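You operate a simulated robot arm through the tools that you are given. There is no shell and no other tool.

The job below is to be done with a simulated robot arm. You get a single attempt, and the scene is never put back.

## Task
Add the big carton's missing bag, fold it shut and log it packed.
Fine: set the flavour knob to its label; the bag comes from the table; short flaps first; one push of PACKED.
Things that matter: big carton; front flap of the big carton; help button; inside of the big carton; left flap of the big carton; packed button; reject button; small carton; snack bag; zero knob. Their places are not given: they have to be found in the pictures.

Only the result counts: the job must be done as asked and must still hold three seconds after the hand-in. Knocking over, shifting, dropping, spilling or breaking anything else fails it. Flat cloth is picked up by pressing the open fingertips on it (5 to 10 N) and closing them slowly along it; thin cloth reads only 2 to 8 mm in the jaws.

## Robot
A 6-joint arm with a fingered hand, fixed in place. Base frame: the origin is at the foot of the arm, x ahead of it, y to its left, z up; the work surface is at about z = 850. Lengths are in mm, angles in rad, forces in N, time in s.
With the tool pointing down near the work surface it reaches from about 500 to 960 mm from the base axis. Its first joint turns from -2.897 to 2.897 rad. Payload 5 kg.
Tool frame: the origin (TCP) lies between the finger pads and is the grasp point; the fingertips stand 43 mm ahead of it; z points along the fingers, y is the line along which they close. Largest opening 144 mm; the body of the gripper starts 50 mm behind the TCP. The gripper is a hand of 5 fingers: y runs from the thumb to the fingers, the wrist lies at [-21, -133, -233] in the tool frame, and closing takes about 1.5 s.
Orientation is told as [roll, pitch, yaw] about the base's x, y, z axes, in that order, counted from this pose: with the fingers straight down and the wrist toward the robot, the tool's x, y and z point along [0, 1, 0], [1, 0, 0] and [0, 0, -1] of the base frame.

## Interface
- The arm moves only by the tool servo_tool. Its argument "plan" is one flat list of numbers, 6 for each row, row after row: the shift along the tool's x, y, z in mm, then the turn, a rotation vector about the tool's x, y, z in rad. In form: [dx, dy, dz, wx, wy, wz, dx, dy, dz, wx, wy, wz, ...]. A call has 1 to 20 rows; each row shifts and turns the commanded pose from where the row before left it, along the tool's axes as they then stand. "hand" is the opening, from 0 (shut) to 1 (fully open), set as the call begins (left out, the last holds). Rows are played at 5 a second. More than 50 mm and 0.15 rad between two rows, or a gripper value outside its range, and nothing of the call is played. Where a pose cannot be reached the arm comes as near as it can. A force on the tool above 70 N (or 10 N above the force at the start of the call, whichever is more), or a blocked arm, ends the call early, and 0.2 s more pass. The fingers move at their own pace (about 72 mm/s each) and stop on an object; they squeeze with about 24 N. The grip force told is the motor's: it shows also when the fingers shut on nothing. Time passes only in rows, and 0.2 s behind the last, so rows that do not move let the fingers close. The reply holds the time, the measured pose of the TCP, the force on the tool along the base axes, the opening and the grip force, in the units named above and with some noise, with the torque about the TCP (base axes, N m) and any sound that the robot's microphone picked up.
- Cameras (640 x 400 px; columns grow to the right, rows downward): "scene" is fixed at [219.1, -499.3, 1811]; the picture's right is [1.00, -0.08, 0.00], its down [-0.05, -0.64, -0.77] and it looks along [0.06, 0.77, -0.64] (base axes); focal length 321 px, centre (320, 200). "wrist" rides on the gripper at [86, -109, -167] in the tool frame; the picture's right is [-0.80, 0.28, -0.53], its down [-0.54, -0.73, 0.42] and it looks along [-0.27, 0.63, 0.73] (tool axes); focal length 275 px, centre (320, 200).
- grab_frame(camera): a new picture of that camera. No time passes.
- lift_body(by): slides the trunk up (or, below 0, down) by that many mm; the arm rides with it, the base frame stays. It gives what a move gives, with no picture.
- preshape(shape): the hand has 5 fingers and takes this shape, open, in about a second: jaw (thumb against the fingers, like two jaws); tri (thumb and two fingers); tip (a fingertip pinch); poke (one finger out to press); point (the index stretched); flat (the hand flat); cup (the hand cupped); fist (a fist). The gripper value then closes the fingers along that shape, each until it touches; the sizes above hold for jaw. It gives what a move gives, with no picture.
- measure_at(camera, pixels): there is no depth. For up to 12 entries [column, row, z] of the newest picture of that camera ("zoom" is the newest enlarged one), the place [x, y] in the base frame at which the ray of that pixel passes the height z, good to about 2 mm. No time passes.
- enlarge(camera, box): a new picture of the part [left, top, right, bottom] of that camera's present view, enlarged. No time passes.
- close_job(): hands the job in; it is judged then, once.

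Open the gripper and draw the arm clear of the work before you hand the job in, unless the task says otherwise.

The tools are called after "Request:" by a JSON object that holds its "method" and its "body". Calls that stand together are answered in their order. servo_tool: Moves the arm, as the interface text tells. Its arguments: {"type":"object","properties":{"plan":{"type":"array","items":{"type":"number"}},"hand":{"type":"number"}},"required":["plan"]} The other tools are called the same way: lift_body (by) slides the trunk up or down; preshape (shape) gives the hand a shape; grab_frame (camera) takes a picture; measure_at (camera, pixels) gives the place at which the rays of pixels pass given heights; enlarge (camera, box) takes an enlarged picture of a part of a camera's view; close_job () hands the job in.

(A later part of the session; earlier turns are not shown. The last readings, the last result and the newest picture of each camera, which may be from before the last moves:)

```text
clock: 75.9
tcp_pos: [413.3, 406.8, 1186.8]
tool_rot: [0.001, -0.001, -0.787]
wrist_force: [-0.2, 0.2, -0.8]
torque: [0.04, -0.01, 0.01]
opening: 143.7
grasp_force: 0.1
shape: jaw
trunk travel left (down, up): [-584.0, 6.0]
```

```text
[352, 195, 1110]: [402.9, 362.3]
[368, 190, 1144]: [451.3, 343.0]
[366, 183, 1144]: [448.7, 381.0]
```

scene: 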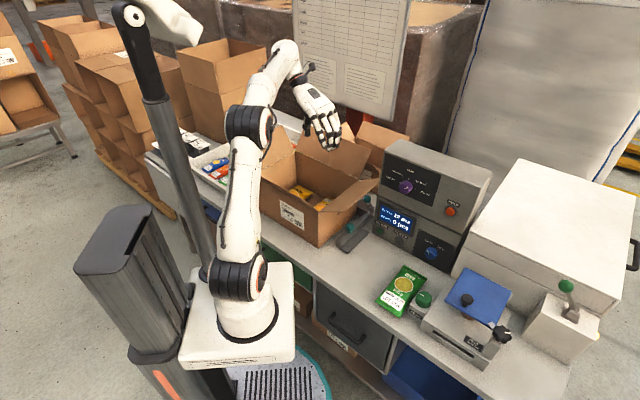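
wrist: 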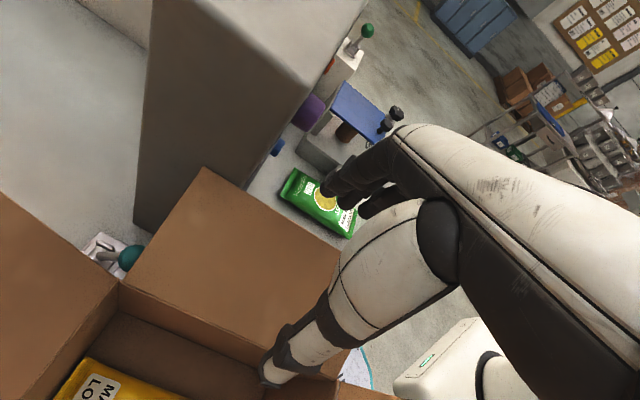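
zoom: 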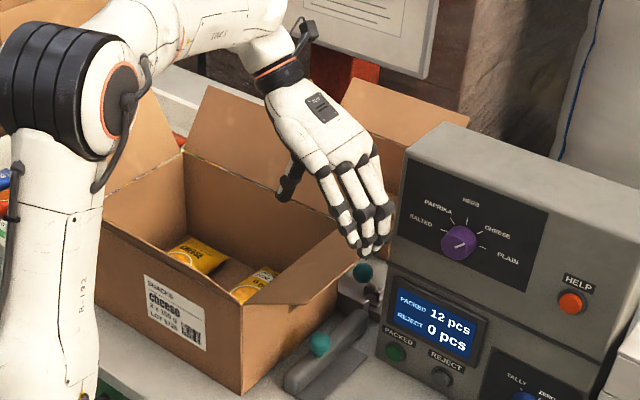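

Flap tip is at u≈58–62. I shift 8 mm further out and descend to put the fingertips about 27 mm below the tip.

Request:
{"method": "servo_tool", "body": {"plan": [0, 8, 0, 0, 0, 0, 0, 0, 25, 0, 0, 0, 0, 0, 25, 0, 0, 0, 0, 0, 15, 0, 0, 0]}}

Request:
{"method": "enlarge", "body": {"camera": "scene", "box": [270, 90, 430, 250]}}

Request:
{"method": "grab_frame", "body": {"camera": "wrist"}}

```text
clock: 76.9
tcp_pos: [418.7, 401.1, 1119.7]
tool_rot: [0.001, -0.001, -0.787]
wrist_force: [-0.6, 0.2, -0.1]
torque: [0.01, 0.01, 0.01]
opening: 143.8
grasp_force: 0.1
shape: jaw
trunk travel left (down, up): [-584.0, 6.0]
```

```text
2.50 times, centred on (350, 170) of scene
```

zoom: 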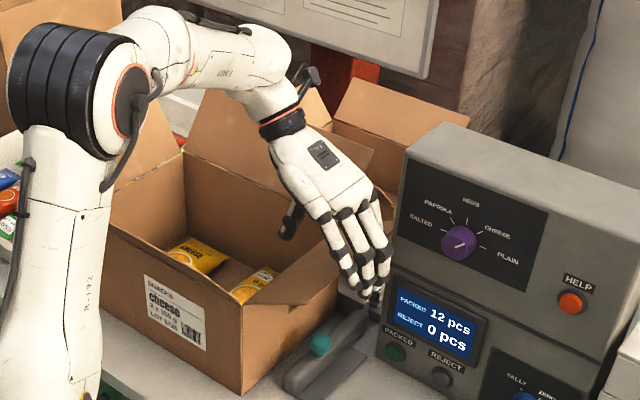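

```text
taken
```

wrist: 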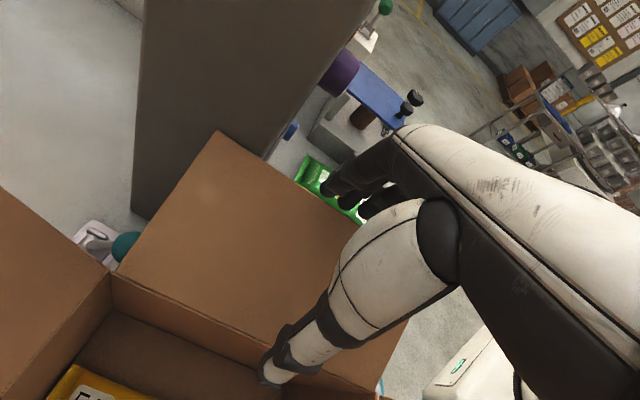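

Everything clear (no force). I now push the flap tip inward along its hinge arc: first five steps to about 70° flap angle.

Request:
{"method": "servo_tool", "body": {"plan": [0, -22, 0, 0, 0, 0, 0, -17, -22, 0, 0, 0, 0, -16, -16, 0, 0, 0, 0, -19, -13.6, 0, 0, 0, 0, -20.5, -9.4, 0, 0, 0]}}

Request:
{"method": "enlarge", "body": {"camera": "scene", "box": [270, 90, 430, 250]}}

Request:
{"method": "grab_frame", "body": {"camera": "wrist"}}

```text
clock: 78.1
tcp_pos: [351.3, 469.4, 1182.3]
tool_rot: [0.0, 0.001, -0.787]
wrist_force: [0.9, -0.8, 0.3]
torque: [0.0, -0.03, -0.02]
opening: 143.9
grasp_force: 0.1
shape: jaw
trunk travel left (down, up): [-584.0, 6.0]
```

```text
2.50 times, centred on (350, 170) of scene
```

zoom: 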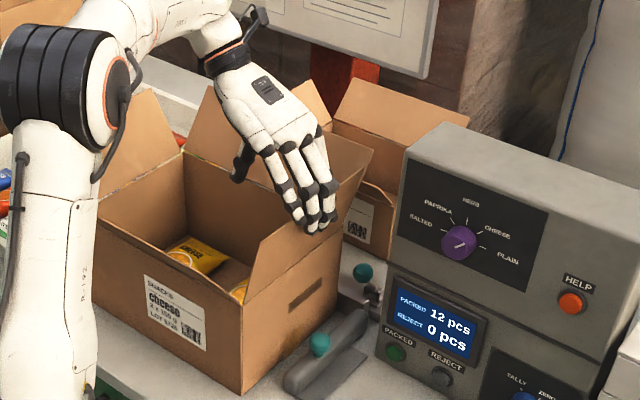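

```text
taken
```

wrist: 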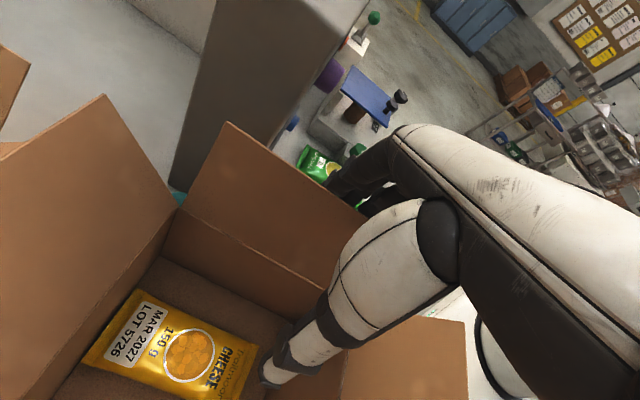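

The flap follows nicely with negligible force. I continue over the vertical and start pressing it inward.

Request:
{"method": "servo_tool", "body": {"plan": [0, -22, -6, 0, 0, 0, 0, -23, -2, 0, 0, 0, 0, -23, 2, 0, 0, 0, 0, -21.5, 6, 0, 0, 0, 0, -10.5, 3, 0, 0, 0, 0, -23, 17, 0, 0, 0]}}

Request:
{"method": "enlarge", "body": {"camera": "scene", "box": [230, 90, 390, 250]}}

Request:
{"method": "grab_frame", "body": {"camera": "wrist"}}

```text
clock: 79.5
tcp_pos: [267.0, 556.2, 1162.1]
tool_rot: [0.0, -0.001, -0.787]
wrist_force: [-0.3, -0.2, -0.7]
torque: [0.02, -0.03, -0.01]
opening: 144.0
grasp_force: 0.1
shape: jaw
trunk travel left (down, up): [-584.0, 6.0]
```

```text
2.50 times, centred on (310, 170) of scene
```

zoom: 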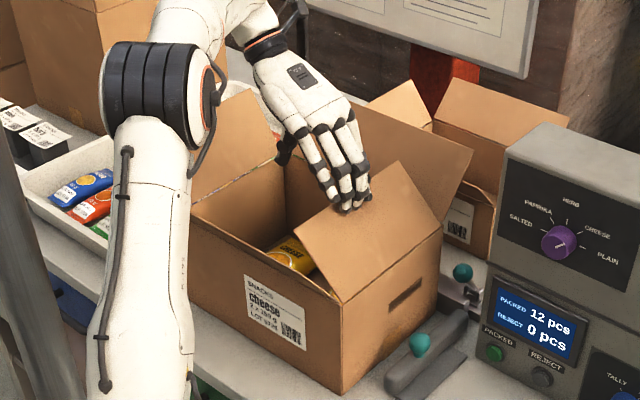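

```text
taken
```

wrist: 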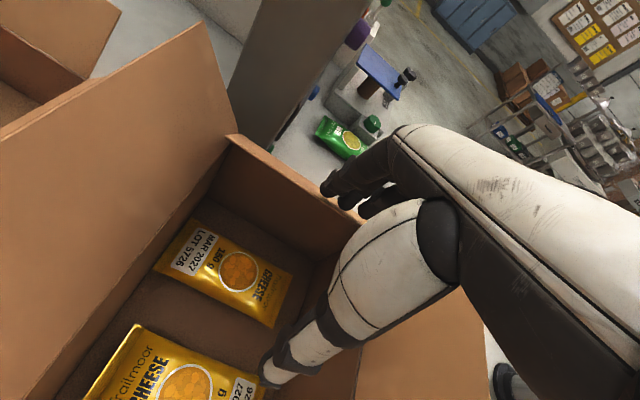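

The right flap is leaning inward. I press it on down to near horizontal.

Request:
{"method": "servo_tool", "body": {"plan": [0, -17, 23, 0, 0, 0, 0, -11, 27, 0, 0, 0, 0, -4, 24, 0, 0, 0]}}

Request:
{"method": "enlarge", "body": {"camera": "scene", "box": [230, 90, 390, 250]}}

Request:
{"method": "grab_frame", "body": {"camera": "wrist"}}

```text
clock: 80.3
tcp_pos: [244.4, 578.7, 1088.6]
tool_rot: [0.002, 0.001, -0.786]
wrist_force: [0.3, 0.5, 5.9]
torque: [-0.32, -0.32, 0.02]
opening: 143.8
grasp_force: 0.0
shape: jaw
trunk travel left (down, up): [-584.0, 6.0]
```

```text
2.50 times, centred on (310, 170) of scene
```

zoom: 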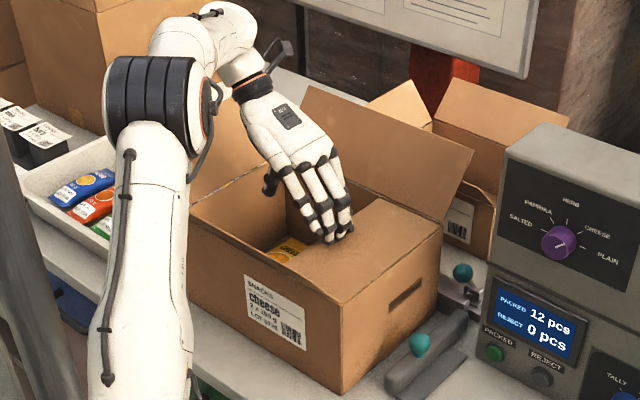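

```text
taken
```

wrist: 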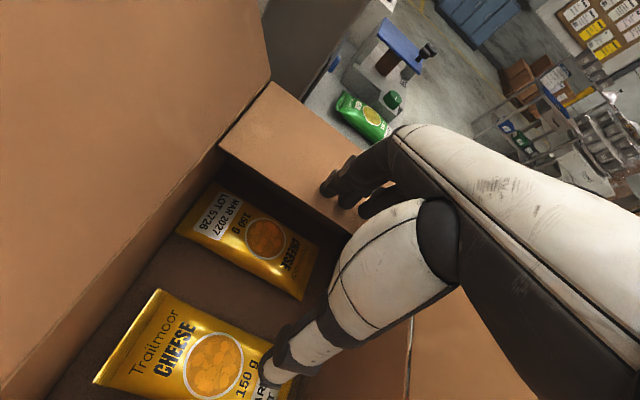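

The right flap is closed (5.9 N resistance). I raise the hand and check whether the flap stays.

Request:
{"method": "servo_tool", "body": {"plan": [0, 0, -30, 0, 0, 0, 0, 0, -40, 0, 0, 0, 0, 0, -40, 0, 0, 0, 0, 0, -40, 0, 0, 0, 0, 0, -40, 0, 0, 0]}}

Request:
{"method": "enlarge", "body": {"camera": "scene", "box": [220, 90, 380, 250]}}

Request:
{"method": "grab_frame", "body": {"camera": "wrist"}}

```text
clock: 81.5
tcp_pos: [242.0, 577.9, 1275.3]
tool_rot: [0.003, 0.002, -0.784]
wrist_force: [0.3, 0.0, -0.1]
torque: [0.0, -0.01, 0.01]
opening: 143.7
grasp_force: 0.1
shape: jaw
trunk travel left (down, up): [-584.0, 6.0]
```

```text
2.50 times, centred on (300, 170) of scene
```

zoom: 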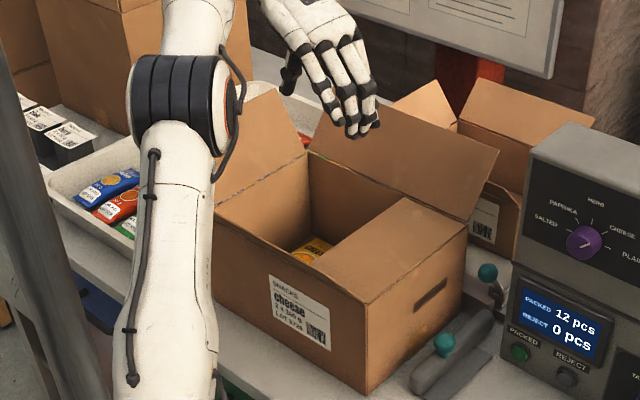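

```text
taken
```

wrist: 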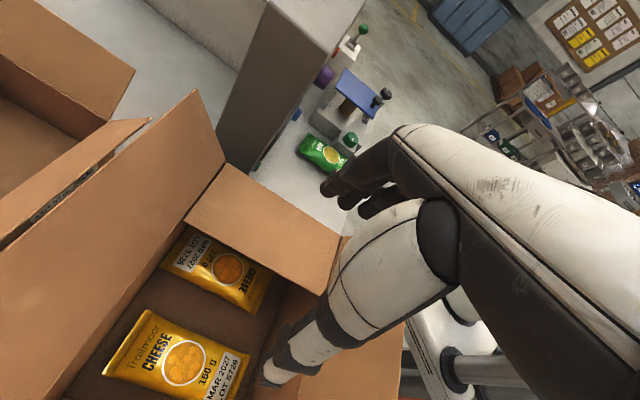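

The right flap stays closed. Now the left flap: I measure its visible tip corner in the scene (about (289,125)).

Request:
{"method": "measure_at", "body": {"camera": "scene", "pixels": [[289.6, 125.2, 1130], [289.6, 125.2, 1150], [289.6, 125.2, 1170], [296, 151, 1040]]}}

Request:
{"method": "enlarge", "body": {"camera": "scene", "box": [250, 100, 330, 180]}}

```text
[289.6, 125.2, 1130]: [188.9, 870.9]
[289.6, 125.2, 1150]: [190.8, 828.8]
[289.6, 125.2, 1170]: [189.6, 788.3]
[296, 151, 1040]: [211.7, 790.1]
```

```text
5.00 times, centred on (290, 140) of scene
```

zoom: 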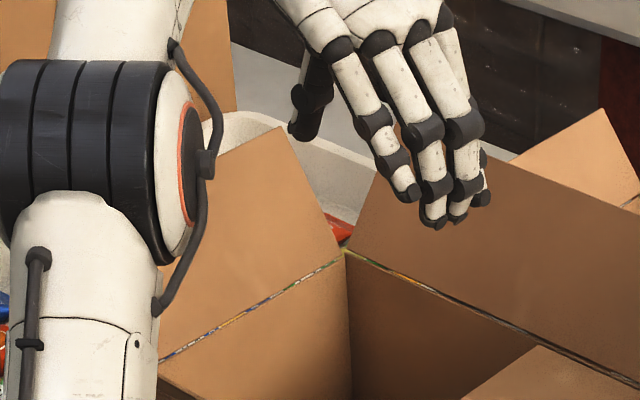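

The left flap tip is near u=-475, z=1150 (symmetrical). I move left so the thumb hangs outside it (TCP u=-425), still high.

Request:
{"method": "servo_tool", "body": {"plan": [0, -47, 0, 0, 0, 0, 0, -47, 0, 0, 0, 0, 0, -47, 0, 0, 0, 0, 0, -47, 0, 0, 0, 0]}}

Request:
{"method": "grab_frame", "body": {"camera": "scene"}}

Request:
{"method": "grab_frame", "body": {"camera": "wrist"}}

```text
clock: 82.5
tcp_pos: [128.0, 617.6, 1203.2]
tool_rot: [0.006, 0.005, -0.784]
wrist_force: [0.5, 0.1, 0.2]
torque: [0.01, 0.01, 0.0]
opening: 143.7
grasp_force: 0.1
shape: jaw
out of reach, approached as far as the arm can: row 1, 2, 3, 4
trunk travel left (down, up): [-584.0, 6.0]
```

```text
taken
```

scene: 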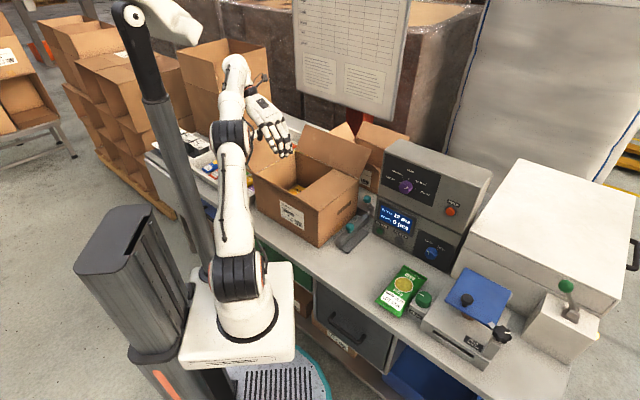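

```text
taken
```

wrist: 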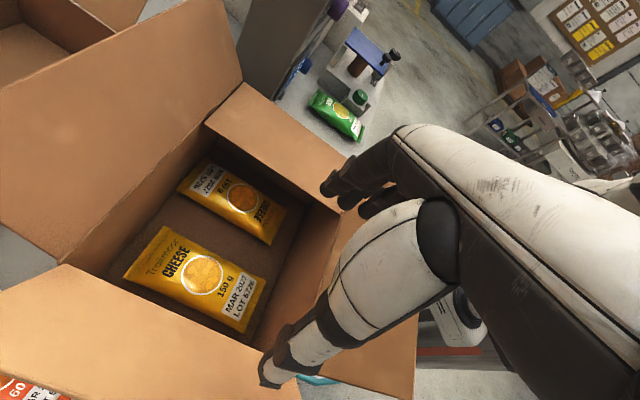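

At yaw -45° the left side is at the arm's outer limit. I rotate the hand to yaw 0 (wrist toward the robot) here, then rise.

Request:
{"method": "servo_tool", "body": {"plan": [0, 0, 0, 0, 0, -0.131, 0, 0, 0, 0, 0, -0.131, 0, 0, 0, 0, 0, -0.131, 0, 0, 0, 0, 0, -0.131, 0, 0, 0, 0, 0, -0.131, 0, 0, 0, 0, 0, -0.131, 0, 0, -35, 0, 0, 0, 0, 0, -35, 0, 0, 0]}}

Request:
{"method": "grab_frame", "body": {"camera": "scene"}}

```text
clock: 84.3
tcp_pos: [127.6, 616.3, 1273.1]
tool_rot: [-0.002, -0.001, 0.0]
wrist_force: [0.3, 0.2, 0.2]
torque: [0.02, -0.01, -0.01]
opening: 144.0
grasp_force: 0.0
shape: jaw
trunk travel left (down, up): [-584.0, 6.0]
```

```text
taken
```

scene: 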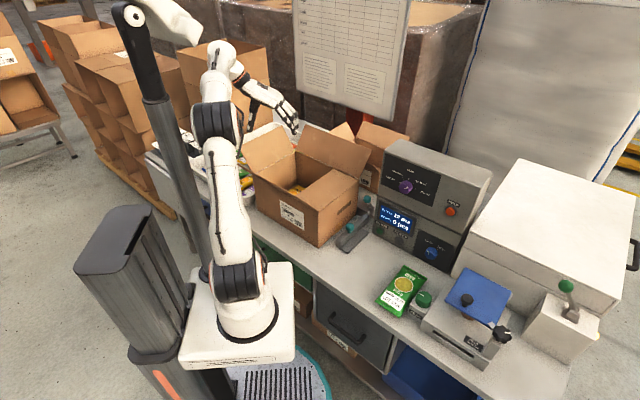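

Now the left flap is visible in the scene: tip edge from about (243,141) to (283,126). I enlarge and measure it.

Request:
{"method": "enlarge", "body": {"camera": "scene", "box": [230, 110, 310, 200]}}

Request:
{"method": "measure_at", "body": {"camera": "scene", "pixels": [[282.7, 125.4, 1150], [282.7, 125.4, 1140], [243, 141, 1150], [243, 141, 1140], [296, 151, 1040]]}}

Request:
{"method": "grab_frame", "body": {"camera": "wrist"}}

```text
4.44 times, centred on (270, 155) of scene
```

zoom: 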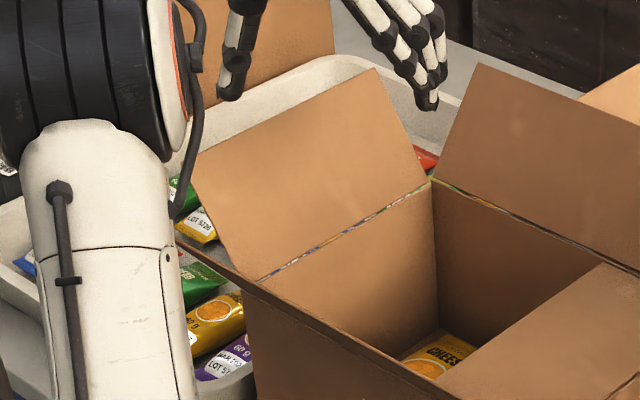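

```text
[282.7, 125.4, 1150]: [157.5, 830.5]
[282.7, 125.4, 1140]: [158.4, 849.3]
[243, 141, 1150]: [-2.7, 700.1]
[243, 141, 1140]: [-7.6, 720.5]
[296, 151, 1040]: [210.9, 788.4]
```

```text
taken
```

wrist: 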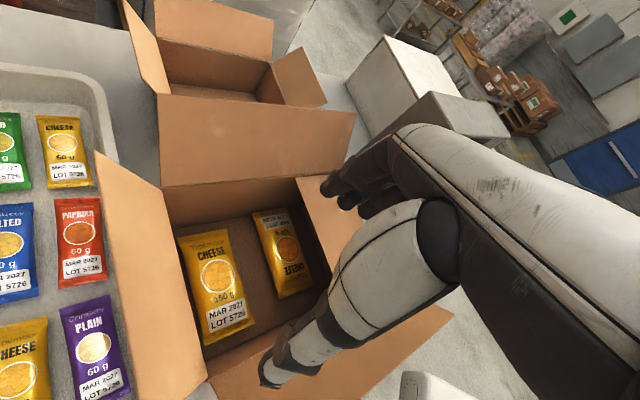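

The left flap tip is at about u=-476, z≈1147. I move so the thumb is just outside of it (TCP u=-446, v=591).

Request:
{"method": "servo_tool", "body": {"plan": [39, -8.3, 0, 0, 0, 0, 39, -8.3, 0, 0, 0, 0, 39, -8.3, 0, 0, 0, 0]}}

Request:
{"method": "grab_frame", "body": {"camera": "wrist"}}

Request:
{"method": "enlarge", "body": {"camera": "scene", "box": [200, 60, 340, 200]}}

```text
clock: 85.1
tcp_pos: [106.1, 707.6, 1272.5]
tool_rot: [0.004, 0.002, -0.001]
wrist_force: [-0.8, -1.9, 0.5]
torque: [0.23, 0.03, -0.01]
opening: 143.9
grasp_force: 0.0
shape: jaw
out of reach, approached as far as the arm can: row 3
trunk travel left (down, up): [-584.0, 6.0]
```

```text
taken
```

wrist: 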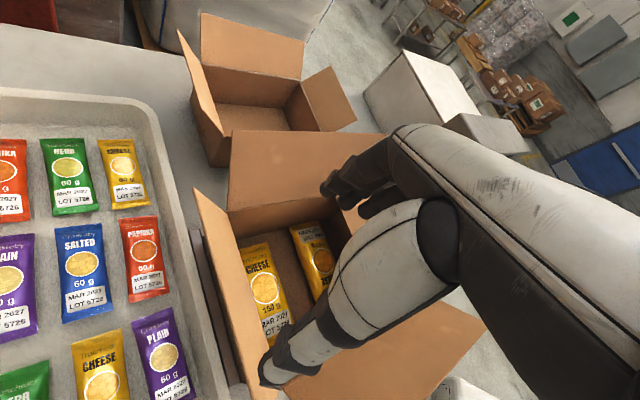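

```text
2.86 times, centred on (270, 130) of scene
```

zoom: 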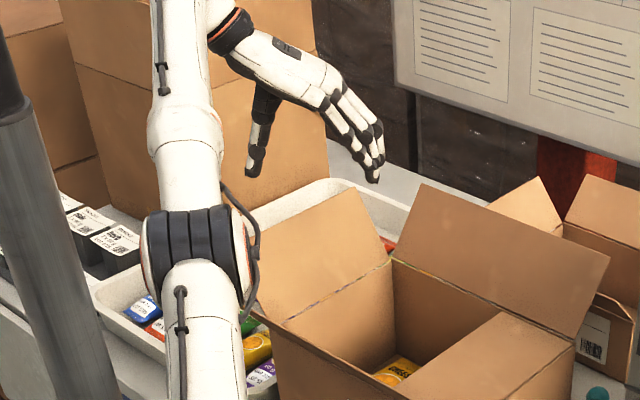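

The outer limit at this height is near; I go down while moving out the last 26 mm (thumb tip still above the flap tip).

Request:
{"method": "servo_tool", "body": {"plan": [8, -2, 28, 0, 0, 0, 18, -2, 25, 0, 0, 0]}}

Request:
{"method": "grab_frame", "body": {"camera": "wrist"}}

Request:
{"method": "enlarge", "body": {"camera": "scene", "box": [200, 60, 340, 200]}}

```text
clock: 85.7
tcp_pos: [102.5, 734.4, 1214.5]
tool_rot: [0.002, 0.002, 0.001]
wrist_force: [0.4, -0.6, 0.5]
torque: [-0.01, -0.02, 0.03]
opening: 143.9
grasp_force: 0.0
shape: jaw
out of reach, approached as far as the arm can: row 2
trunk travel left (down, up): [-584.0, 6.0]
```

```text
taken
```

wrist: 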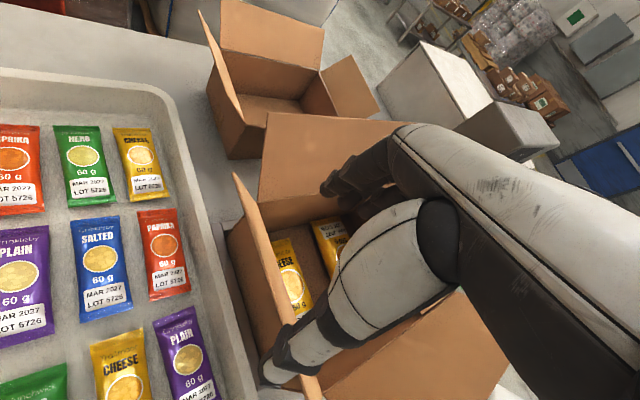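

```text
2.86 times, centred on (270, 130) of scene
```

zoom: 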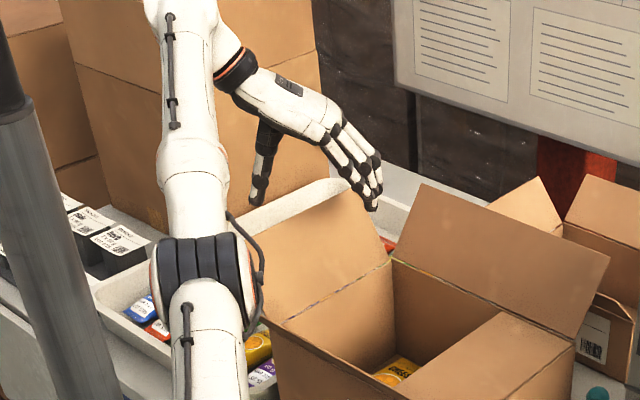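

The thumb hangs outside the flap's tip edge. I lower 50 mm so it overlaps the flap tip from outside.

Request:
{"method": "servo_tool", "body": {"plan": [0, 0, 25, 0, 0, 0, 0, 0, 25, 0, 0, 0]}}

Request:
{"method": "enlarge", "body": {"camera": "scene", "box": [200, 60, 340, 200]}}

Request:
{"method": "grab_frame", "body": {"camera": "wrist"}}

```text
clock: 86.3
tcp_pos: [99.6, 747.0, 1170.3]
tool_rot: [-0.003, 0.002, -0.001]
wrist_force: [0.7, 1.0, -1.6]
torque: [-0.01, 0.03, 0.05]
opening: 143.8
grasp_force: 0.0
shape: jaw
out of reach, approached as far as the arm can: row 1, 2
trunk travel left (down, up): [-584.0, 6.0]
```

```text
2.86 times, centred on (270, 130) of scene
```

zoom: 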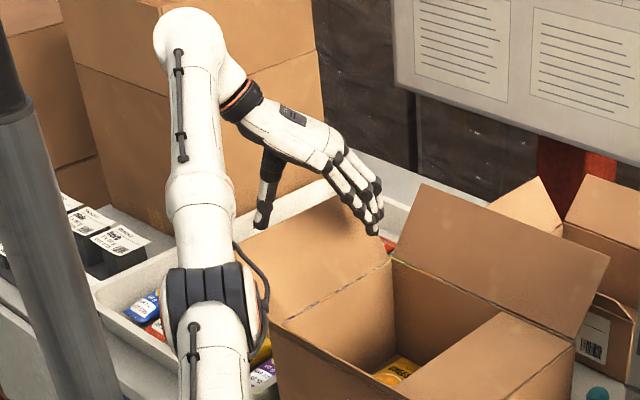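

```text
taken
```

wrist: 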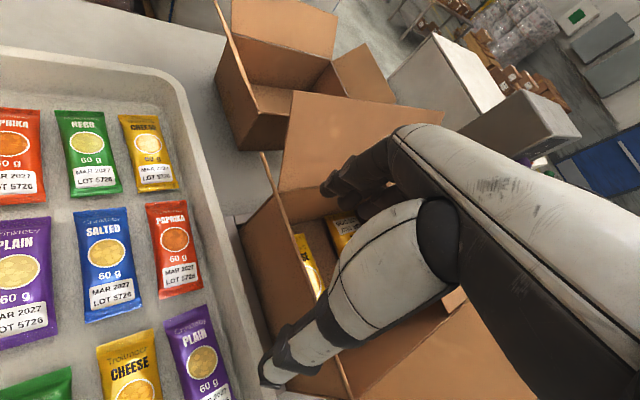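

The thumb is outside the flap (u≈-509, tip z≈1127). I push it inward along the hinge arc, first three steps.

Request:
{"method": "servo_tool", "body": {"plan": [-18.4, 18.4, 0, 0, 0, 0, -17, 17, -9, 0, 0, 0, -14.8, 14.8, -6, 0, 0, 0]}}

Request:
{"method": "enlarge", "body": {"camera": "scene", "box": [200, 60, 340, 200]}}

Request:
{"method": "grab_frame", "body": {"camera": "wrist"}}

```text
clock: 87.1
tcp_pos: [148.6, 740.1, 1198.2]
tool_rot: [-0.003, 0.002, -0.002]
wrist_force: [-0.4, 0.1, 0.0]
torque: [0.01, 0.01, 0.02]
opening: 143.8
grasp_force: 0.1
shape: jaw
out of reach, approached as far as the arm can: row 1, 2, 3
trunk travel left (down, up): [-584.0, 6.0]
```

```text
2.86 times, centred on (270, 130) of scene
```

zoom: 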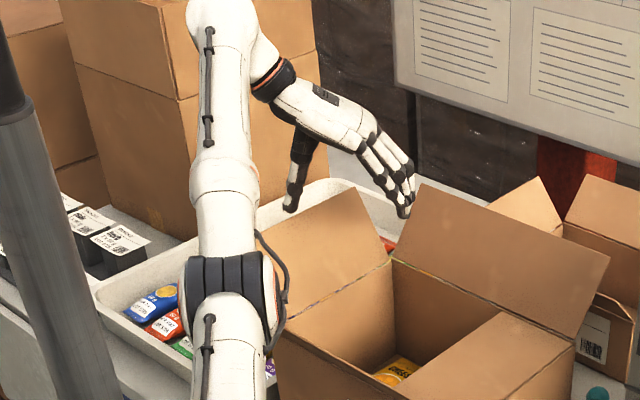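

```text
taken
```

wrist: 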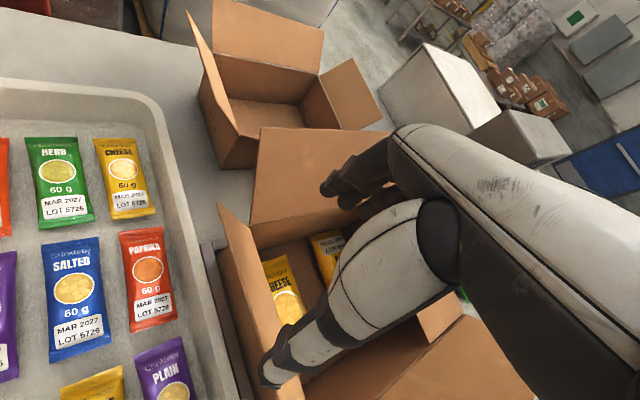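

The arm strays at this low height with yaw 0, and the thumb slid above the flap without moving it. I rise and rotate to yaw ≈100° so that the fingers (rather than the thumb) are on the left-outer side and the wrist is nearer to the robot.

Request:
{"method": "servo_tool", "body": {"plan": [-20, 0, -35, 0, 0, 0, -20, 0, -35, 0, 0, 0, 0, 0, 0, 0, 0, -0.145, 0, 0, 0, 0, 0, -0.145, 0, 0, 0, 0, 0, -0.145, 0, 0, 0, 0, 0, -0.145, 0, 0, 0, 0, 0, -0.145, 0, 0, 0, 0, 0, -0.145, 0, 0, 0, 0, 0, -0.145, 0, 0, 0, 0, 0, -0.145, 0, 0, 0, 0, 0, -0.145, 0, 0, 0, 0, 0, -0.145, 0, 0, 0, 0, 0, -0.145, 0, 0, 0, 0, 0, -0.145]}}

Request:
{"method": "grab_frame", "body": {"camera": "scene"}}

Request:
{"method": "grab_frame", "body": {"camera": "wrist"}}

```text
clock: 90.1
tcp_pos: [141.1, 786.7, 1311.1]
tool_rot: [0.002, 0.005, 1.745]
wrist_force: [-0.6, 0.3, -0.7]
torque: [-0.03, 0.03, 0.03]
opening: 143.7
grasp_force: 0.2
shape: jaw
out of reach, approached as far as the arm can: row 1, 2, 3, 4, 5, 6, 7, 8, 9, 10, 14
trunk travel left (down, up): [-584.0, 6.0]
```

```text
taken
```

scene: 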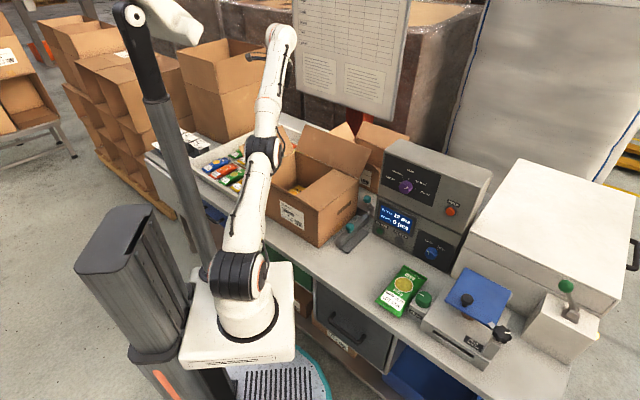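

```text
taken
```

wrist: 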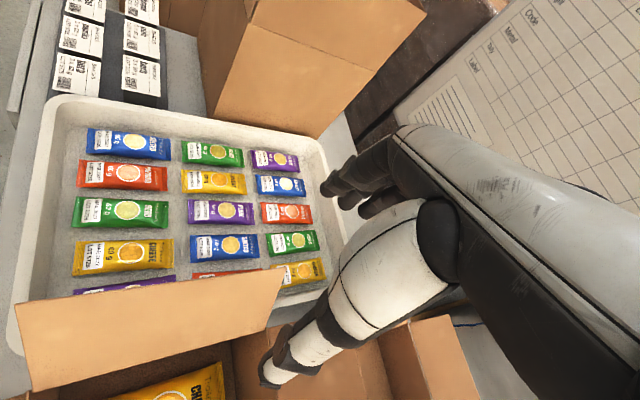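

The arm is nearly stretched here; wrist toward the robot should allow moving inward. I move toward TCP u=-459, v=566, z=1240, with the fingers outside of the left flap but still above its tip.

Request:
{"method": "servo_tool", "body": {"plan": [19, -12.5, 18, 0, 0, 0, 19, -12.5, 18, 0, 0, 0, 19, -12.5, 18, 0, 0, 0, 18, -12.5, 17, 0, 0, 0, 0, 0, 0, 0, 0, 0]}}

Request:
{"method": "grab_frame", "body": {"camera": "scene"}}

Request:
{"method": "grab_frame", "body": {"camera": "wrist"}}

```text
clock: 91.3
tcp_pos: [88.6, 808.3, 1284.8]
tool_rot: [0.001, 0.002, 1.74]
wrist_force: [0.1, -0.1, -0.2]
torque: [0.01, -0.02, 0.01]
opening: 143.7
grasp_force: 0.1
shape: jaw
out of reach, approached as far as the arm can: row 1, 2, 3, 4
trunk travel left (down, up): [-584.0, 6.0]
```

```text
taken
```

scene: 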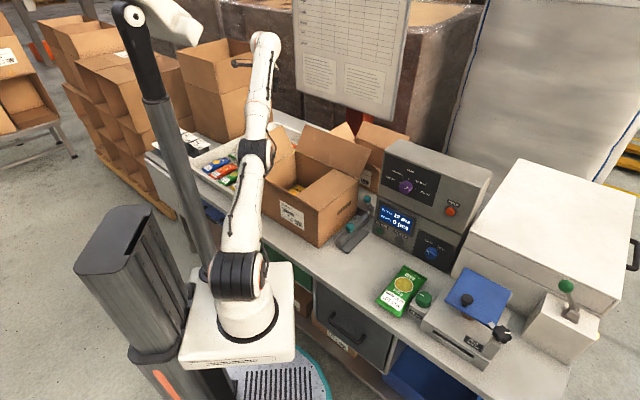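

```text
taken
```

wrist: 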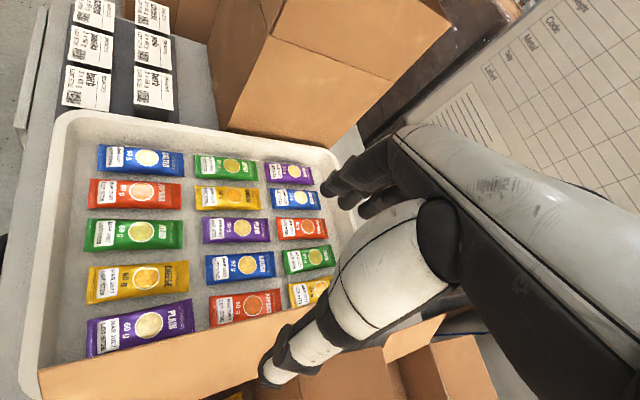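

The arm apparently flipped to an elbow-low configuration, and the elbow (px 255,160) is close to the carton's front-left corner. I check the carton for any disturbance.

Request:
{"method": "enlarge", "body": {"camera": "scene", "box": [210, 90, 390, 260]}}

```text
2.35 times, centred on (300, 175) of scene
```

zoom: 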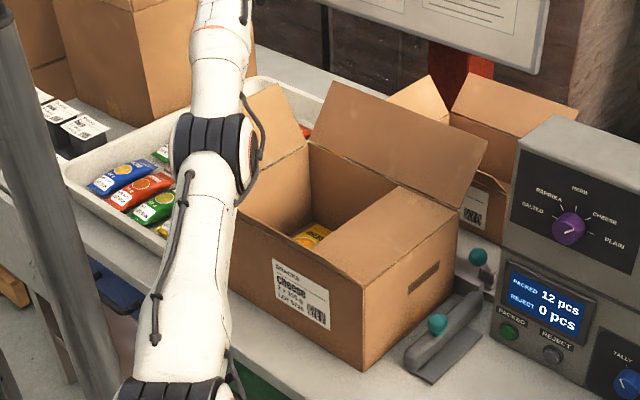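

The carton is unaffected. To leave this elbow-low branch I stretch the arm upward first, then will come back inward high.

Request:
{"method": "servo_tool", "body": {"plan": [0, 0, -40, 0, 0, 0, 0, 0, -40, 0, 0, 0, 0, 0, -40, 0, 0, 0, 0, 0, -40, 0, 0, 0]}}

Request:
{"method": "grab_frame", "body": {"camera": "scene"}}

```text
clock: 92.3
tcp_pos: [77.7, 746.9, 1392.6]
tool_rot: [0.001, -0.002, 1.74]
wrist_force: [0.1, 0.5, -0.5]
torque: [-0.02, 0.0, -0.01]
opening: 144.2
grasp_force: 0.1
shape: jaw
out of reach, approached as far as the arm can: row 1, 2, 3, 4
trunk travel left (down, up): [-584.0, 6.0]
```

```text
taken
```

scene: 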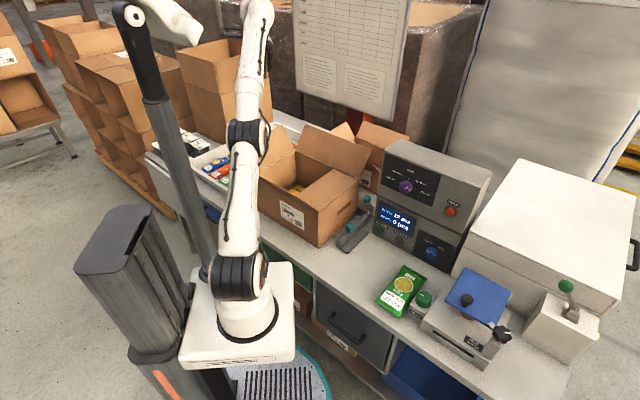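

All the stuck poses lie on a sphere of ~760 mm around the shoulder: the arm is locked at full stretch. I move tangentially downward and inward in smaller steps to let the elbow bend.

Request:
{"method": "servo_tool", "body": {"plan": [0, 5, 30, 0, 0, 0, 0, 0, 30, 0, 0, 0, 0, -10, 20, 0, 0, 0, 0, -20, 10, 0, 0, 0, 0, -30, 0, 0, 0, 0, 0, -30, 0, 0, 0, 0]}}

```text
clock: 93.7
tcp_pos: [91.1, 662.5, 1304.4]
tool_rot: [0.001, -0.002, 1.741]
wrist_force: [0.1, 0.5, 0.5]
torque: [0.05, 0.02, -0.02]
opening: 143.8
grasp_force: 0.1
shape: jaw
trunk travel left (down, up): [-584.0, 6.0]
```

Free again and tracking exactly. Now I go to TCP u=-459, v=566, z=1240, which is well inside the reach sphere.

Request:
{"method": "servo_tool", "body": {"plan": [1.3, 21.4, 21.3, 0, 0, 0, 1.3, 21.4, 21.3, 0, 0, 0, 1.3, 21.4, 21.3, 0, 0, 0]}}

Request:
{"method": "grab_frame", "body": {"camera": "wrist"}}

Request:
{"method": "enlarge", "body": {"camera": "scene", "box": [200, 60, 360, 220]}}

```text
clock: 94.5
tcp_pos: [76.5, 727.0, 1239.9]
tool_rot: [0.003, -0.002, 1.739]
wrist_force: [0.1, 0.5, -0.1]
torque: [-0.02, 0.02, -0.02]
opening: 144.0
grasp_force: 0.1
shape: jaw
trunk travel left (down, up): [-584.0, 6.0]
```

```text
taken
```

wrist: 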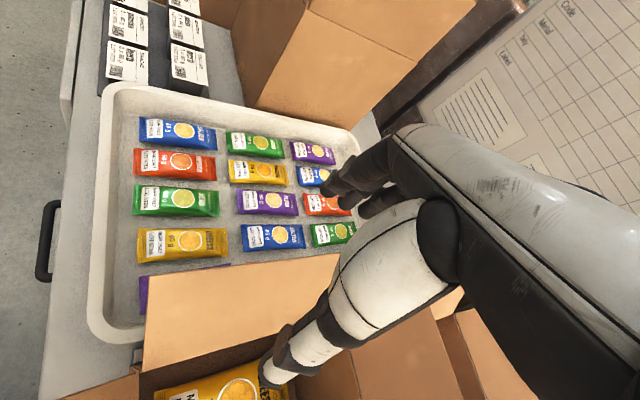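

```text
2.50 times, centred on (280, 140) of scene
```

zoom: 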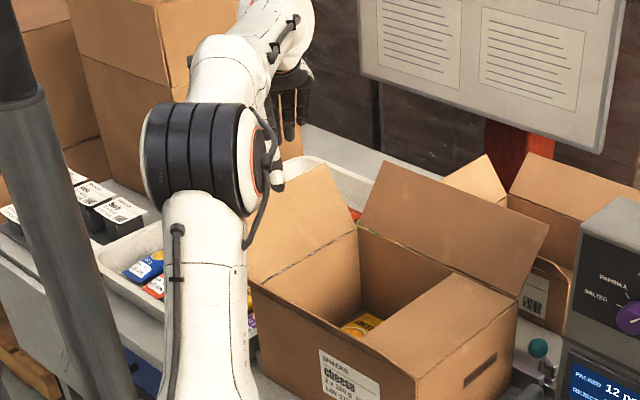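

Exact tracking. I measure the left flap's tip edge ((152,277)–(335,256) in the wrist view) relative to the fingers.

Request:
{"method": "measure_at", "body": {"camera": "wrist", "pixels": [[152, 277, 1147], [152, 277, 1130], [335, 256, 1147], [335, 256, 1130], [145, 370, 1040]]}}

```text
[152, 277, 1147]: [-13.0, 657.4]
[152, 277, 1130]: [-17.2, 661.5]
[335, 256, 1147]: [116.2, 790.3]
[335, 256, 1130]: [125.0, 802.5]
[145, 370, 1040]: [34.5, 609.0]
```

Flap tip edge at u≈-475; fingers are at u≈-496 outside. I lower 75 mm and then start the inward arc.

Request:
{"method": "servo_tool", "body": {"plan": [0, 0, 25, 0, 0, 0, 0, 0, 25, 0, 0, 0, 0, 0, 25, 0, 0, 0, -13.2, -18.8, 0, 0, 0, 0, -13.2, -18.8, -14, 0, 0, 0, -12, -17.2, -6, 0, 0, 0]}}

Request:
{"method": "grab_frame", "body": {"camera": "wrist"}}

Request:
{"method": "enlarge", "body": {"camera": "scene", "box": [200, 60, 360, 220]}}

```text
clock: 95.9
tcp_pos: [124.0, 678.5, 1186.8]
tool_rot: [-0.002, 0.0, 1.741]
wrist_force: [-0.4, 0.1, -0.9]
torque: [-0.01, -0.02, 0.0]
opening: 143.9
grasp_force: 0.0
shape: jaw
trunk travel left (down, up): [-584.0, 6.0]
```

```text
taken
```

wrist: 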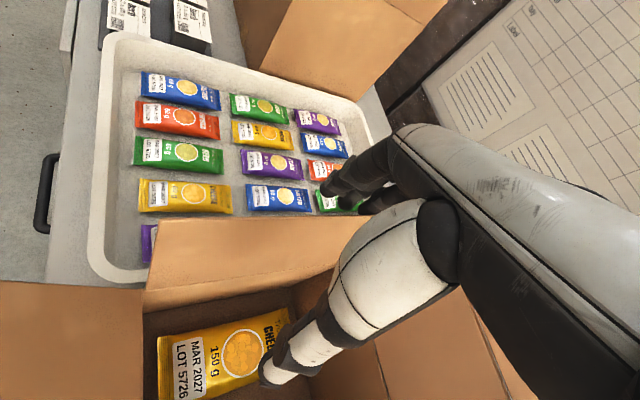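

```text
2.50 times, centred on (280, 140) of scene
```

zoom: 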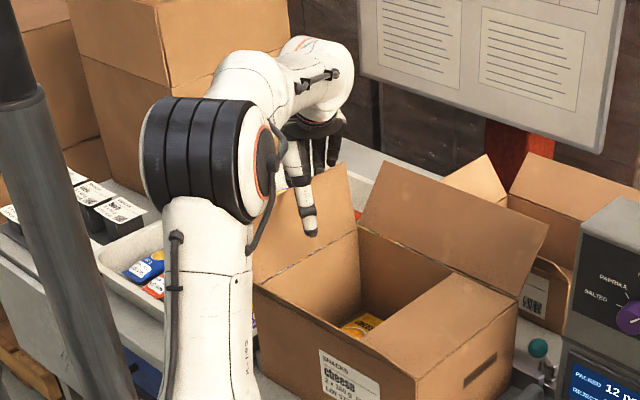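

The left flap is rising with the fingers behind it. I continue past vertical.

Request:
{"method": "servo_tool", "body": {"plan": [-12.6, -18, -2, 0, 0, 0, -12.6, -18, 2, 0, 0, 0, -12, -17.2, 5.5, 0, 0, 0, -6.9, -9.8, 1.5, 0, 0, 0, -13.2, -18.8, 17, 0, 0, 0]}}

Request:
{"method": "grab_frame", "body": {"camera": "wrist"}}

Request:
{"method": "enlarge", "body": {"camera": "scene", "box": [200, 60, 360, 220]}}

```text
clock: 97.1
tcp_pos: [192.7, 605.4, 1162.2]
tool_rot: [0.0, 0.002, 1.741]
wrist_force: [0.1, 0.4, 0.4]
torque: [0.0, -0.03, 0.03]
opening: 143.9
grasp_force: 0.1
shape: jaw
trunk travel left (down, up): [-584.0, 6.0]
```

```text
taken
```

wrist: 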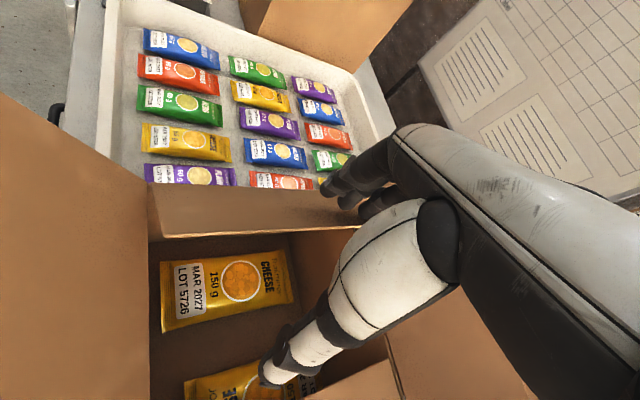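

```text
2.50 times, centred on (280, 140) of scene
```

zoom: 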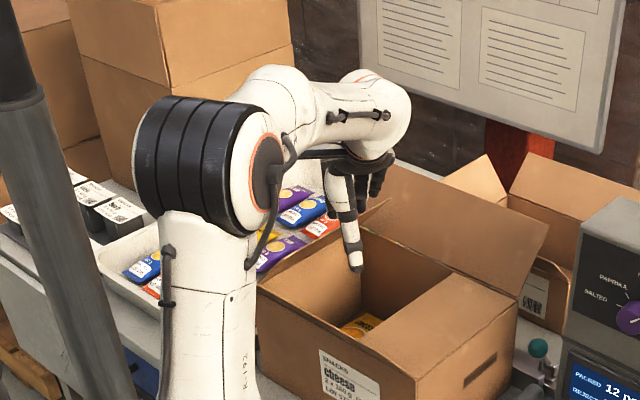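

The left flap leans inward now. I press it down to near horizontal.

Request:
{"method": "servo_tool", "body": {"plan": [-9.7, -13.9, 23, 0, 0, 0, -4.6, -6.6, 29, 0, 0, 0, 1.7, 2.5, 21, 0, 0, 0]}}

Request:
{"method": "grab_frame", "body": {"camera": "wrist"}}

Request:
{"method": "enlarge", "body": {"camera": "scene", "box": [200, 60, 360, 220]}}

```text
clock: 97.9
tcp_pos: [208.1, 591.4, 1089.9]
tool_rot: [-0.001, -0.001, 1.741]
wrist_force: [0.8, -0.2, 2.9]
torque: [0.22, -0.01, -0.06]
opening: 143.7
grasp_force: 0.1
shape: jaw
trunk travel left (down, up): [-584.0, 6.0]
```

```text
taken
```

wrist: 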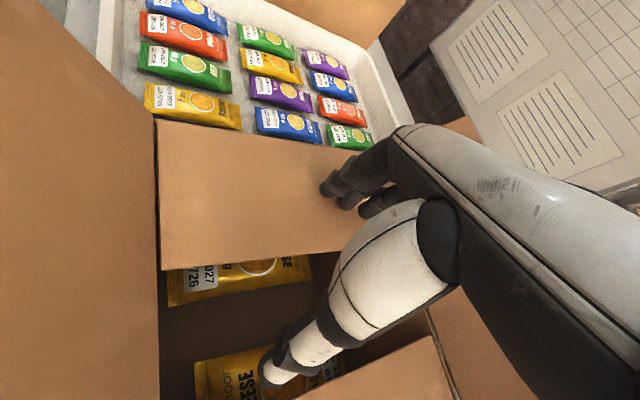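

```text
2.50 times, centred on (280, 140) of scene
```

zoom: 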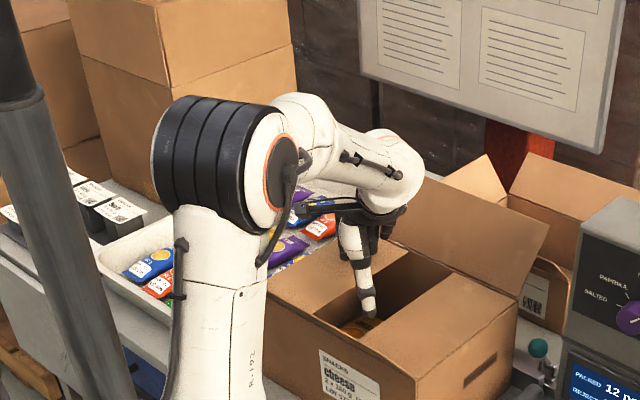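

The left flap is down (2.9 N). I rise straight up and rotate to yaw 45° (fingers to the back) for the back flap.

Request:
{"method": "servo_tool", "body": {"plan": [0, 0, -30, 0, 0, 0, 0, 0, -40, 0, 0, 0, 0, 0, -40, 0, 0, 0, 0, 0, -40, 0, 0, 0, 0, 0, -40, 0, 0, 0, 0, 0, 0, 0, 0, 0.137, 0, 0, 0, 0, 0, 0.137, 0, 0, 0, 0, 0, 0.137, 0, 0, 0, 0, 0, 0.137, 0, 0, 0, 0, 0, 0.137, 0, 0, 0, 0, 0, 0.137, 0, 0, 0, 0, 0, 0.134]}}

Request:
{"method": "grab_frame", "body": {"camera": "wrist"}}

Request:
{"method": "enlarge", "body": {"camera": "scene", "box": [220, 80, 400, 250]}}

```text
clock: 100.5
tcp_pos: [208.3, 591.3, 1278.8]
tool_rot: [0.0, -0.002, 0.781]
wrist_force: [0.4, -0.2, 0.6]
torque: [-0.01, 0.04, 0.0]
opening: 143.9
grasp_force: 0.0
shape: jaw
trunk travel left (down, up): [-584.0, 6.0]
```

```text
taken
```

wrist: 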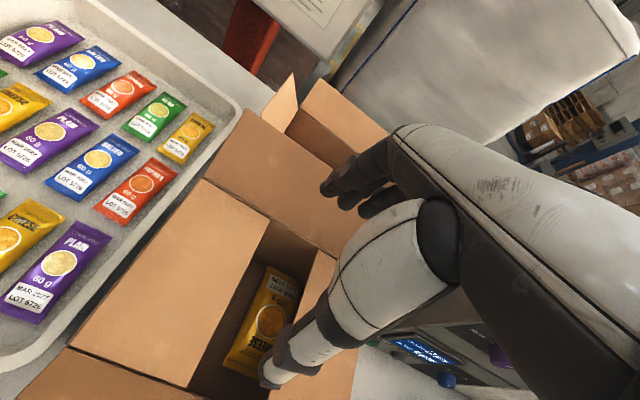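

```text
2.35 times, centred on (310, 165) of scene
```

zoom: 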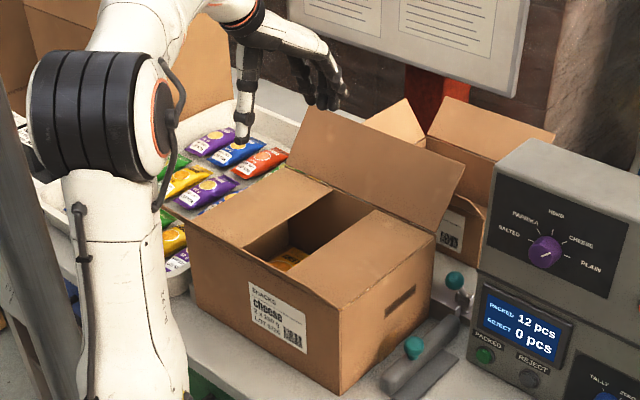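

Both short flaps are folded in. Now the back flap: I move over it so the fingers hang behind its tip (TCP u=-232, v=728).

Request:
{"method": "servo_tool", "body": {"plan": [-9.7, 40.8, 0, 0, 0, 0, -9.7, 40.8, 0, 0, 0, 0, -9.7, 40.8, 0, 0, 0, 0, -9.7, 40.8, 0, 0, 0, 0]}}

Request:
{"method": "grab_frame", "body": {"camera": "wrist"}}

Request:
{"method": "enlarge", "body": {"camera": "scene", "box": [220, 50, 400, 220]}}

```text
clock: 101.5
tcp_pos: [349.9, 679.6, 1277.1]
tool_rot: [0.0, 0.004, 0.784]
wrist_force: [-0.4, 0.6, -0.4]
torque: [-0.01, 0.04, -0.01]
opening: 143.8
grasp_force: 0.0
shape: jaw
trunk travel left (down, up): [-584.0, 6.0]
```

```text
taken
```

wrist: 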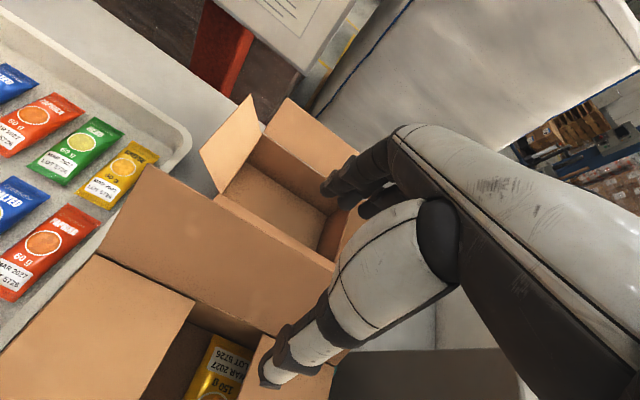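

```text
2.35 times, centred on (310, 135) of scene
```

zoom: 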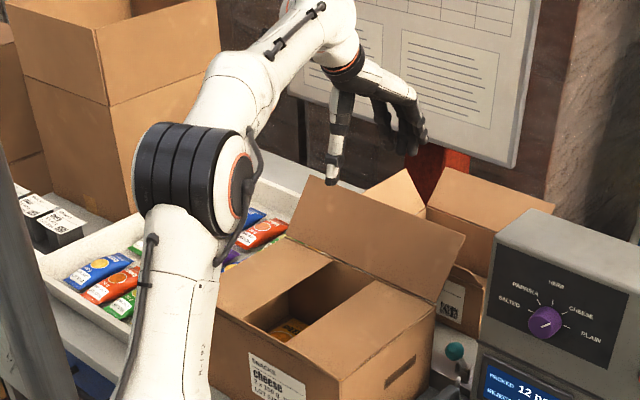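

I measure the back flap's tip edge ((148,167),(300,247)) and the small carton's near edge ((216,197),(240,185)).

Request:
{"method": "measure_at", "body": {"camera": "wrist", "pixels": [[148, 167, 1153], [148, 167, 1140], [300, 247, 1153], [216, 197, 1040], [216, 197, 1000], [244, 165, 1000], [250, 95, 1100], [200, 150, 1100], [333, 250, 1040]]}}

Request:
{"method": "enlarge", "body": {"camera": "wrist", "box": [100, 60, 400, 340]}}

```text
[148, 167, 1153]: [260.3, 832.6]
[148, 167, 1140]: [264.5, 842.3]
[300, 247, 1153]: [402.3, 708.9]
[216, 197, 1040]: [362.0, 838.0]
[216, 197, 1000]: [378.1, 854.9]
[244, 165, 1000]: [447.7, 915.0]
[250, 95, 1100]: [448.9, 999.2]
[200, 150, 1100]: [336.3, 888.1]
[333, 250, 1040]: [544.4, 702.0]
```

```text
1.43 times, centred on (250, 200) of wrist
```

zoom: 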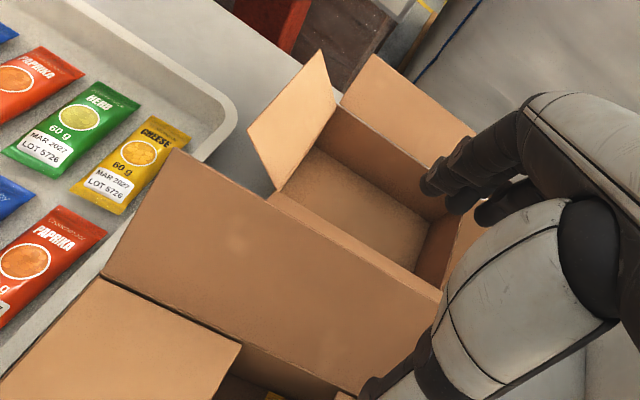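

Back flap tip is at v≈775–786, small carton's flap well lower and further behind. I narrow the hand to 110 mm, shift 22 mm back and lower 107 mm so the fingers are behind the flap and the thumb in front.

Request:
{"method": "servo_tool", "body": {"plan": [0, 11, 0, 0, 0, 0, 0, 11, 0, 0, 0, 0, 0, 0, 30, 0, 0, 0, 0, 0, 30, 0, 0, 0, 0, 0, 30, 0, 0, 0, 0, 0, 17, 0, 0, 0], "hand": 0.76}}

Request:
{"method": "grab_frame", "body": {"camera": "wrist"}}

Request:
{"method": "enlarge", "body": {"camera": "scene", "box": [220, 50, 400, 220]}}

```text
clock: 102.9
tcp_pos: [367.3, 693.1, 1171.8]
tool_rot: [-0.001, 0.0, 0.785]
wrist_force: [-1.6, 0.2, -0.2]
torque: [0.0, -0.01, 0.01]
opening: 109.6
grasp_force: 0.0
shape: jaw
trunk travel left (down, up): [-584.0, 6.0]
```

```text
taken
```

wrist: 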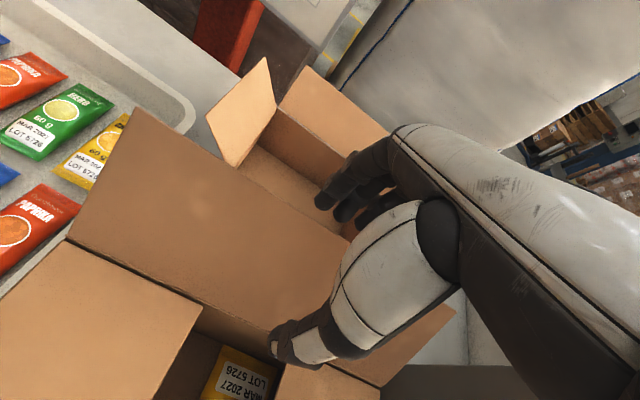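

```text
2.35 times, centred on (310, 135) of scene
```

zoom: 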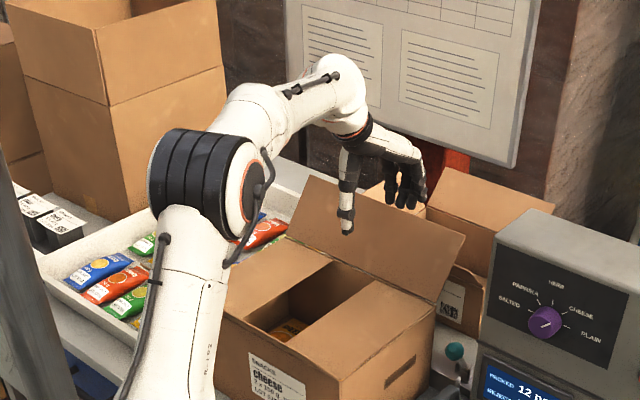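

Fingers are just behind the back flap's tip. I pull it forward along its arc.

Request:
{"method": "servo_tool", "body": {"plan": [0, -28, 2, 0, 0, 0, 0, -26.5, -12, 0, 0, 0, 0, -22, -6, 0, 0, 0, 0, -22.6, -2, 0, 0, 0]}}

Request:
{"method": "grab_frame", "body": {"camera": "wrist"}}

Request:
{"method": "enlarge", "body": {"camera": "scene", "box": [220, 50, 400, 220]}}

```text
clock: 103.9
tcp_pos: [295.1, 625.7, 1190.3]
tool_rot: [0.0, 0.0, 0.785]
wrist_force: [-0.1, -0.7, -0.3]
torque: [-0.01, -0.02, -0.01]
opening: 109.7
grasp_force: 0.0
shape: jaw
trunk travel left (down, up): [-584.0, 6.0]
```

```text
taken
```

wrist: 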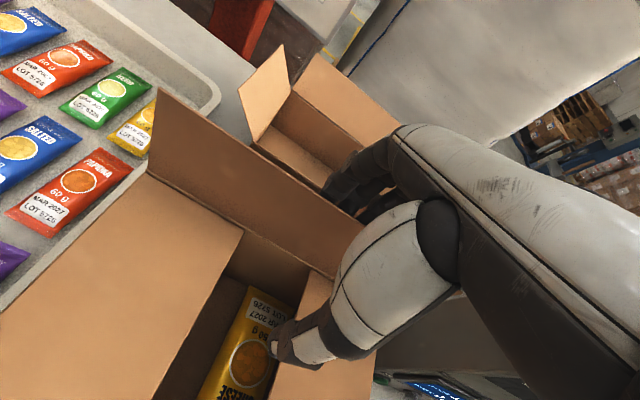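

```text
2.35 times, centred on (310, 135) of scene
```

zoom: 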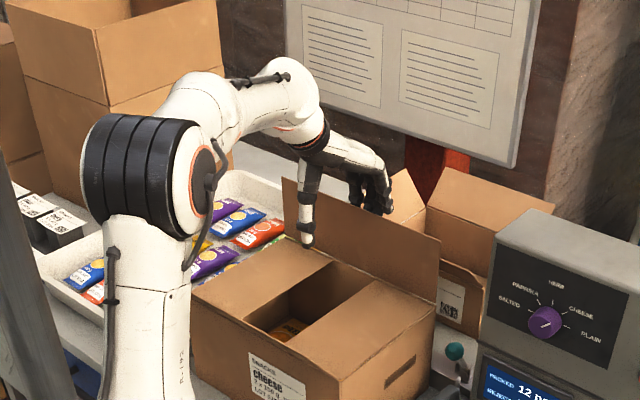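

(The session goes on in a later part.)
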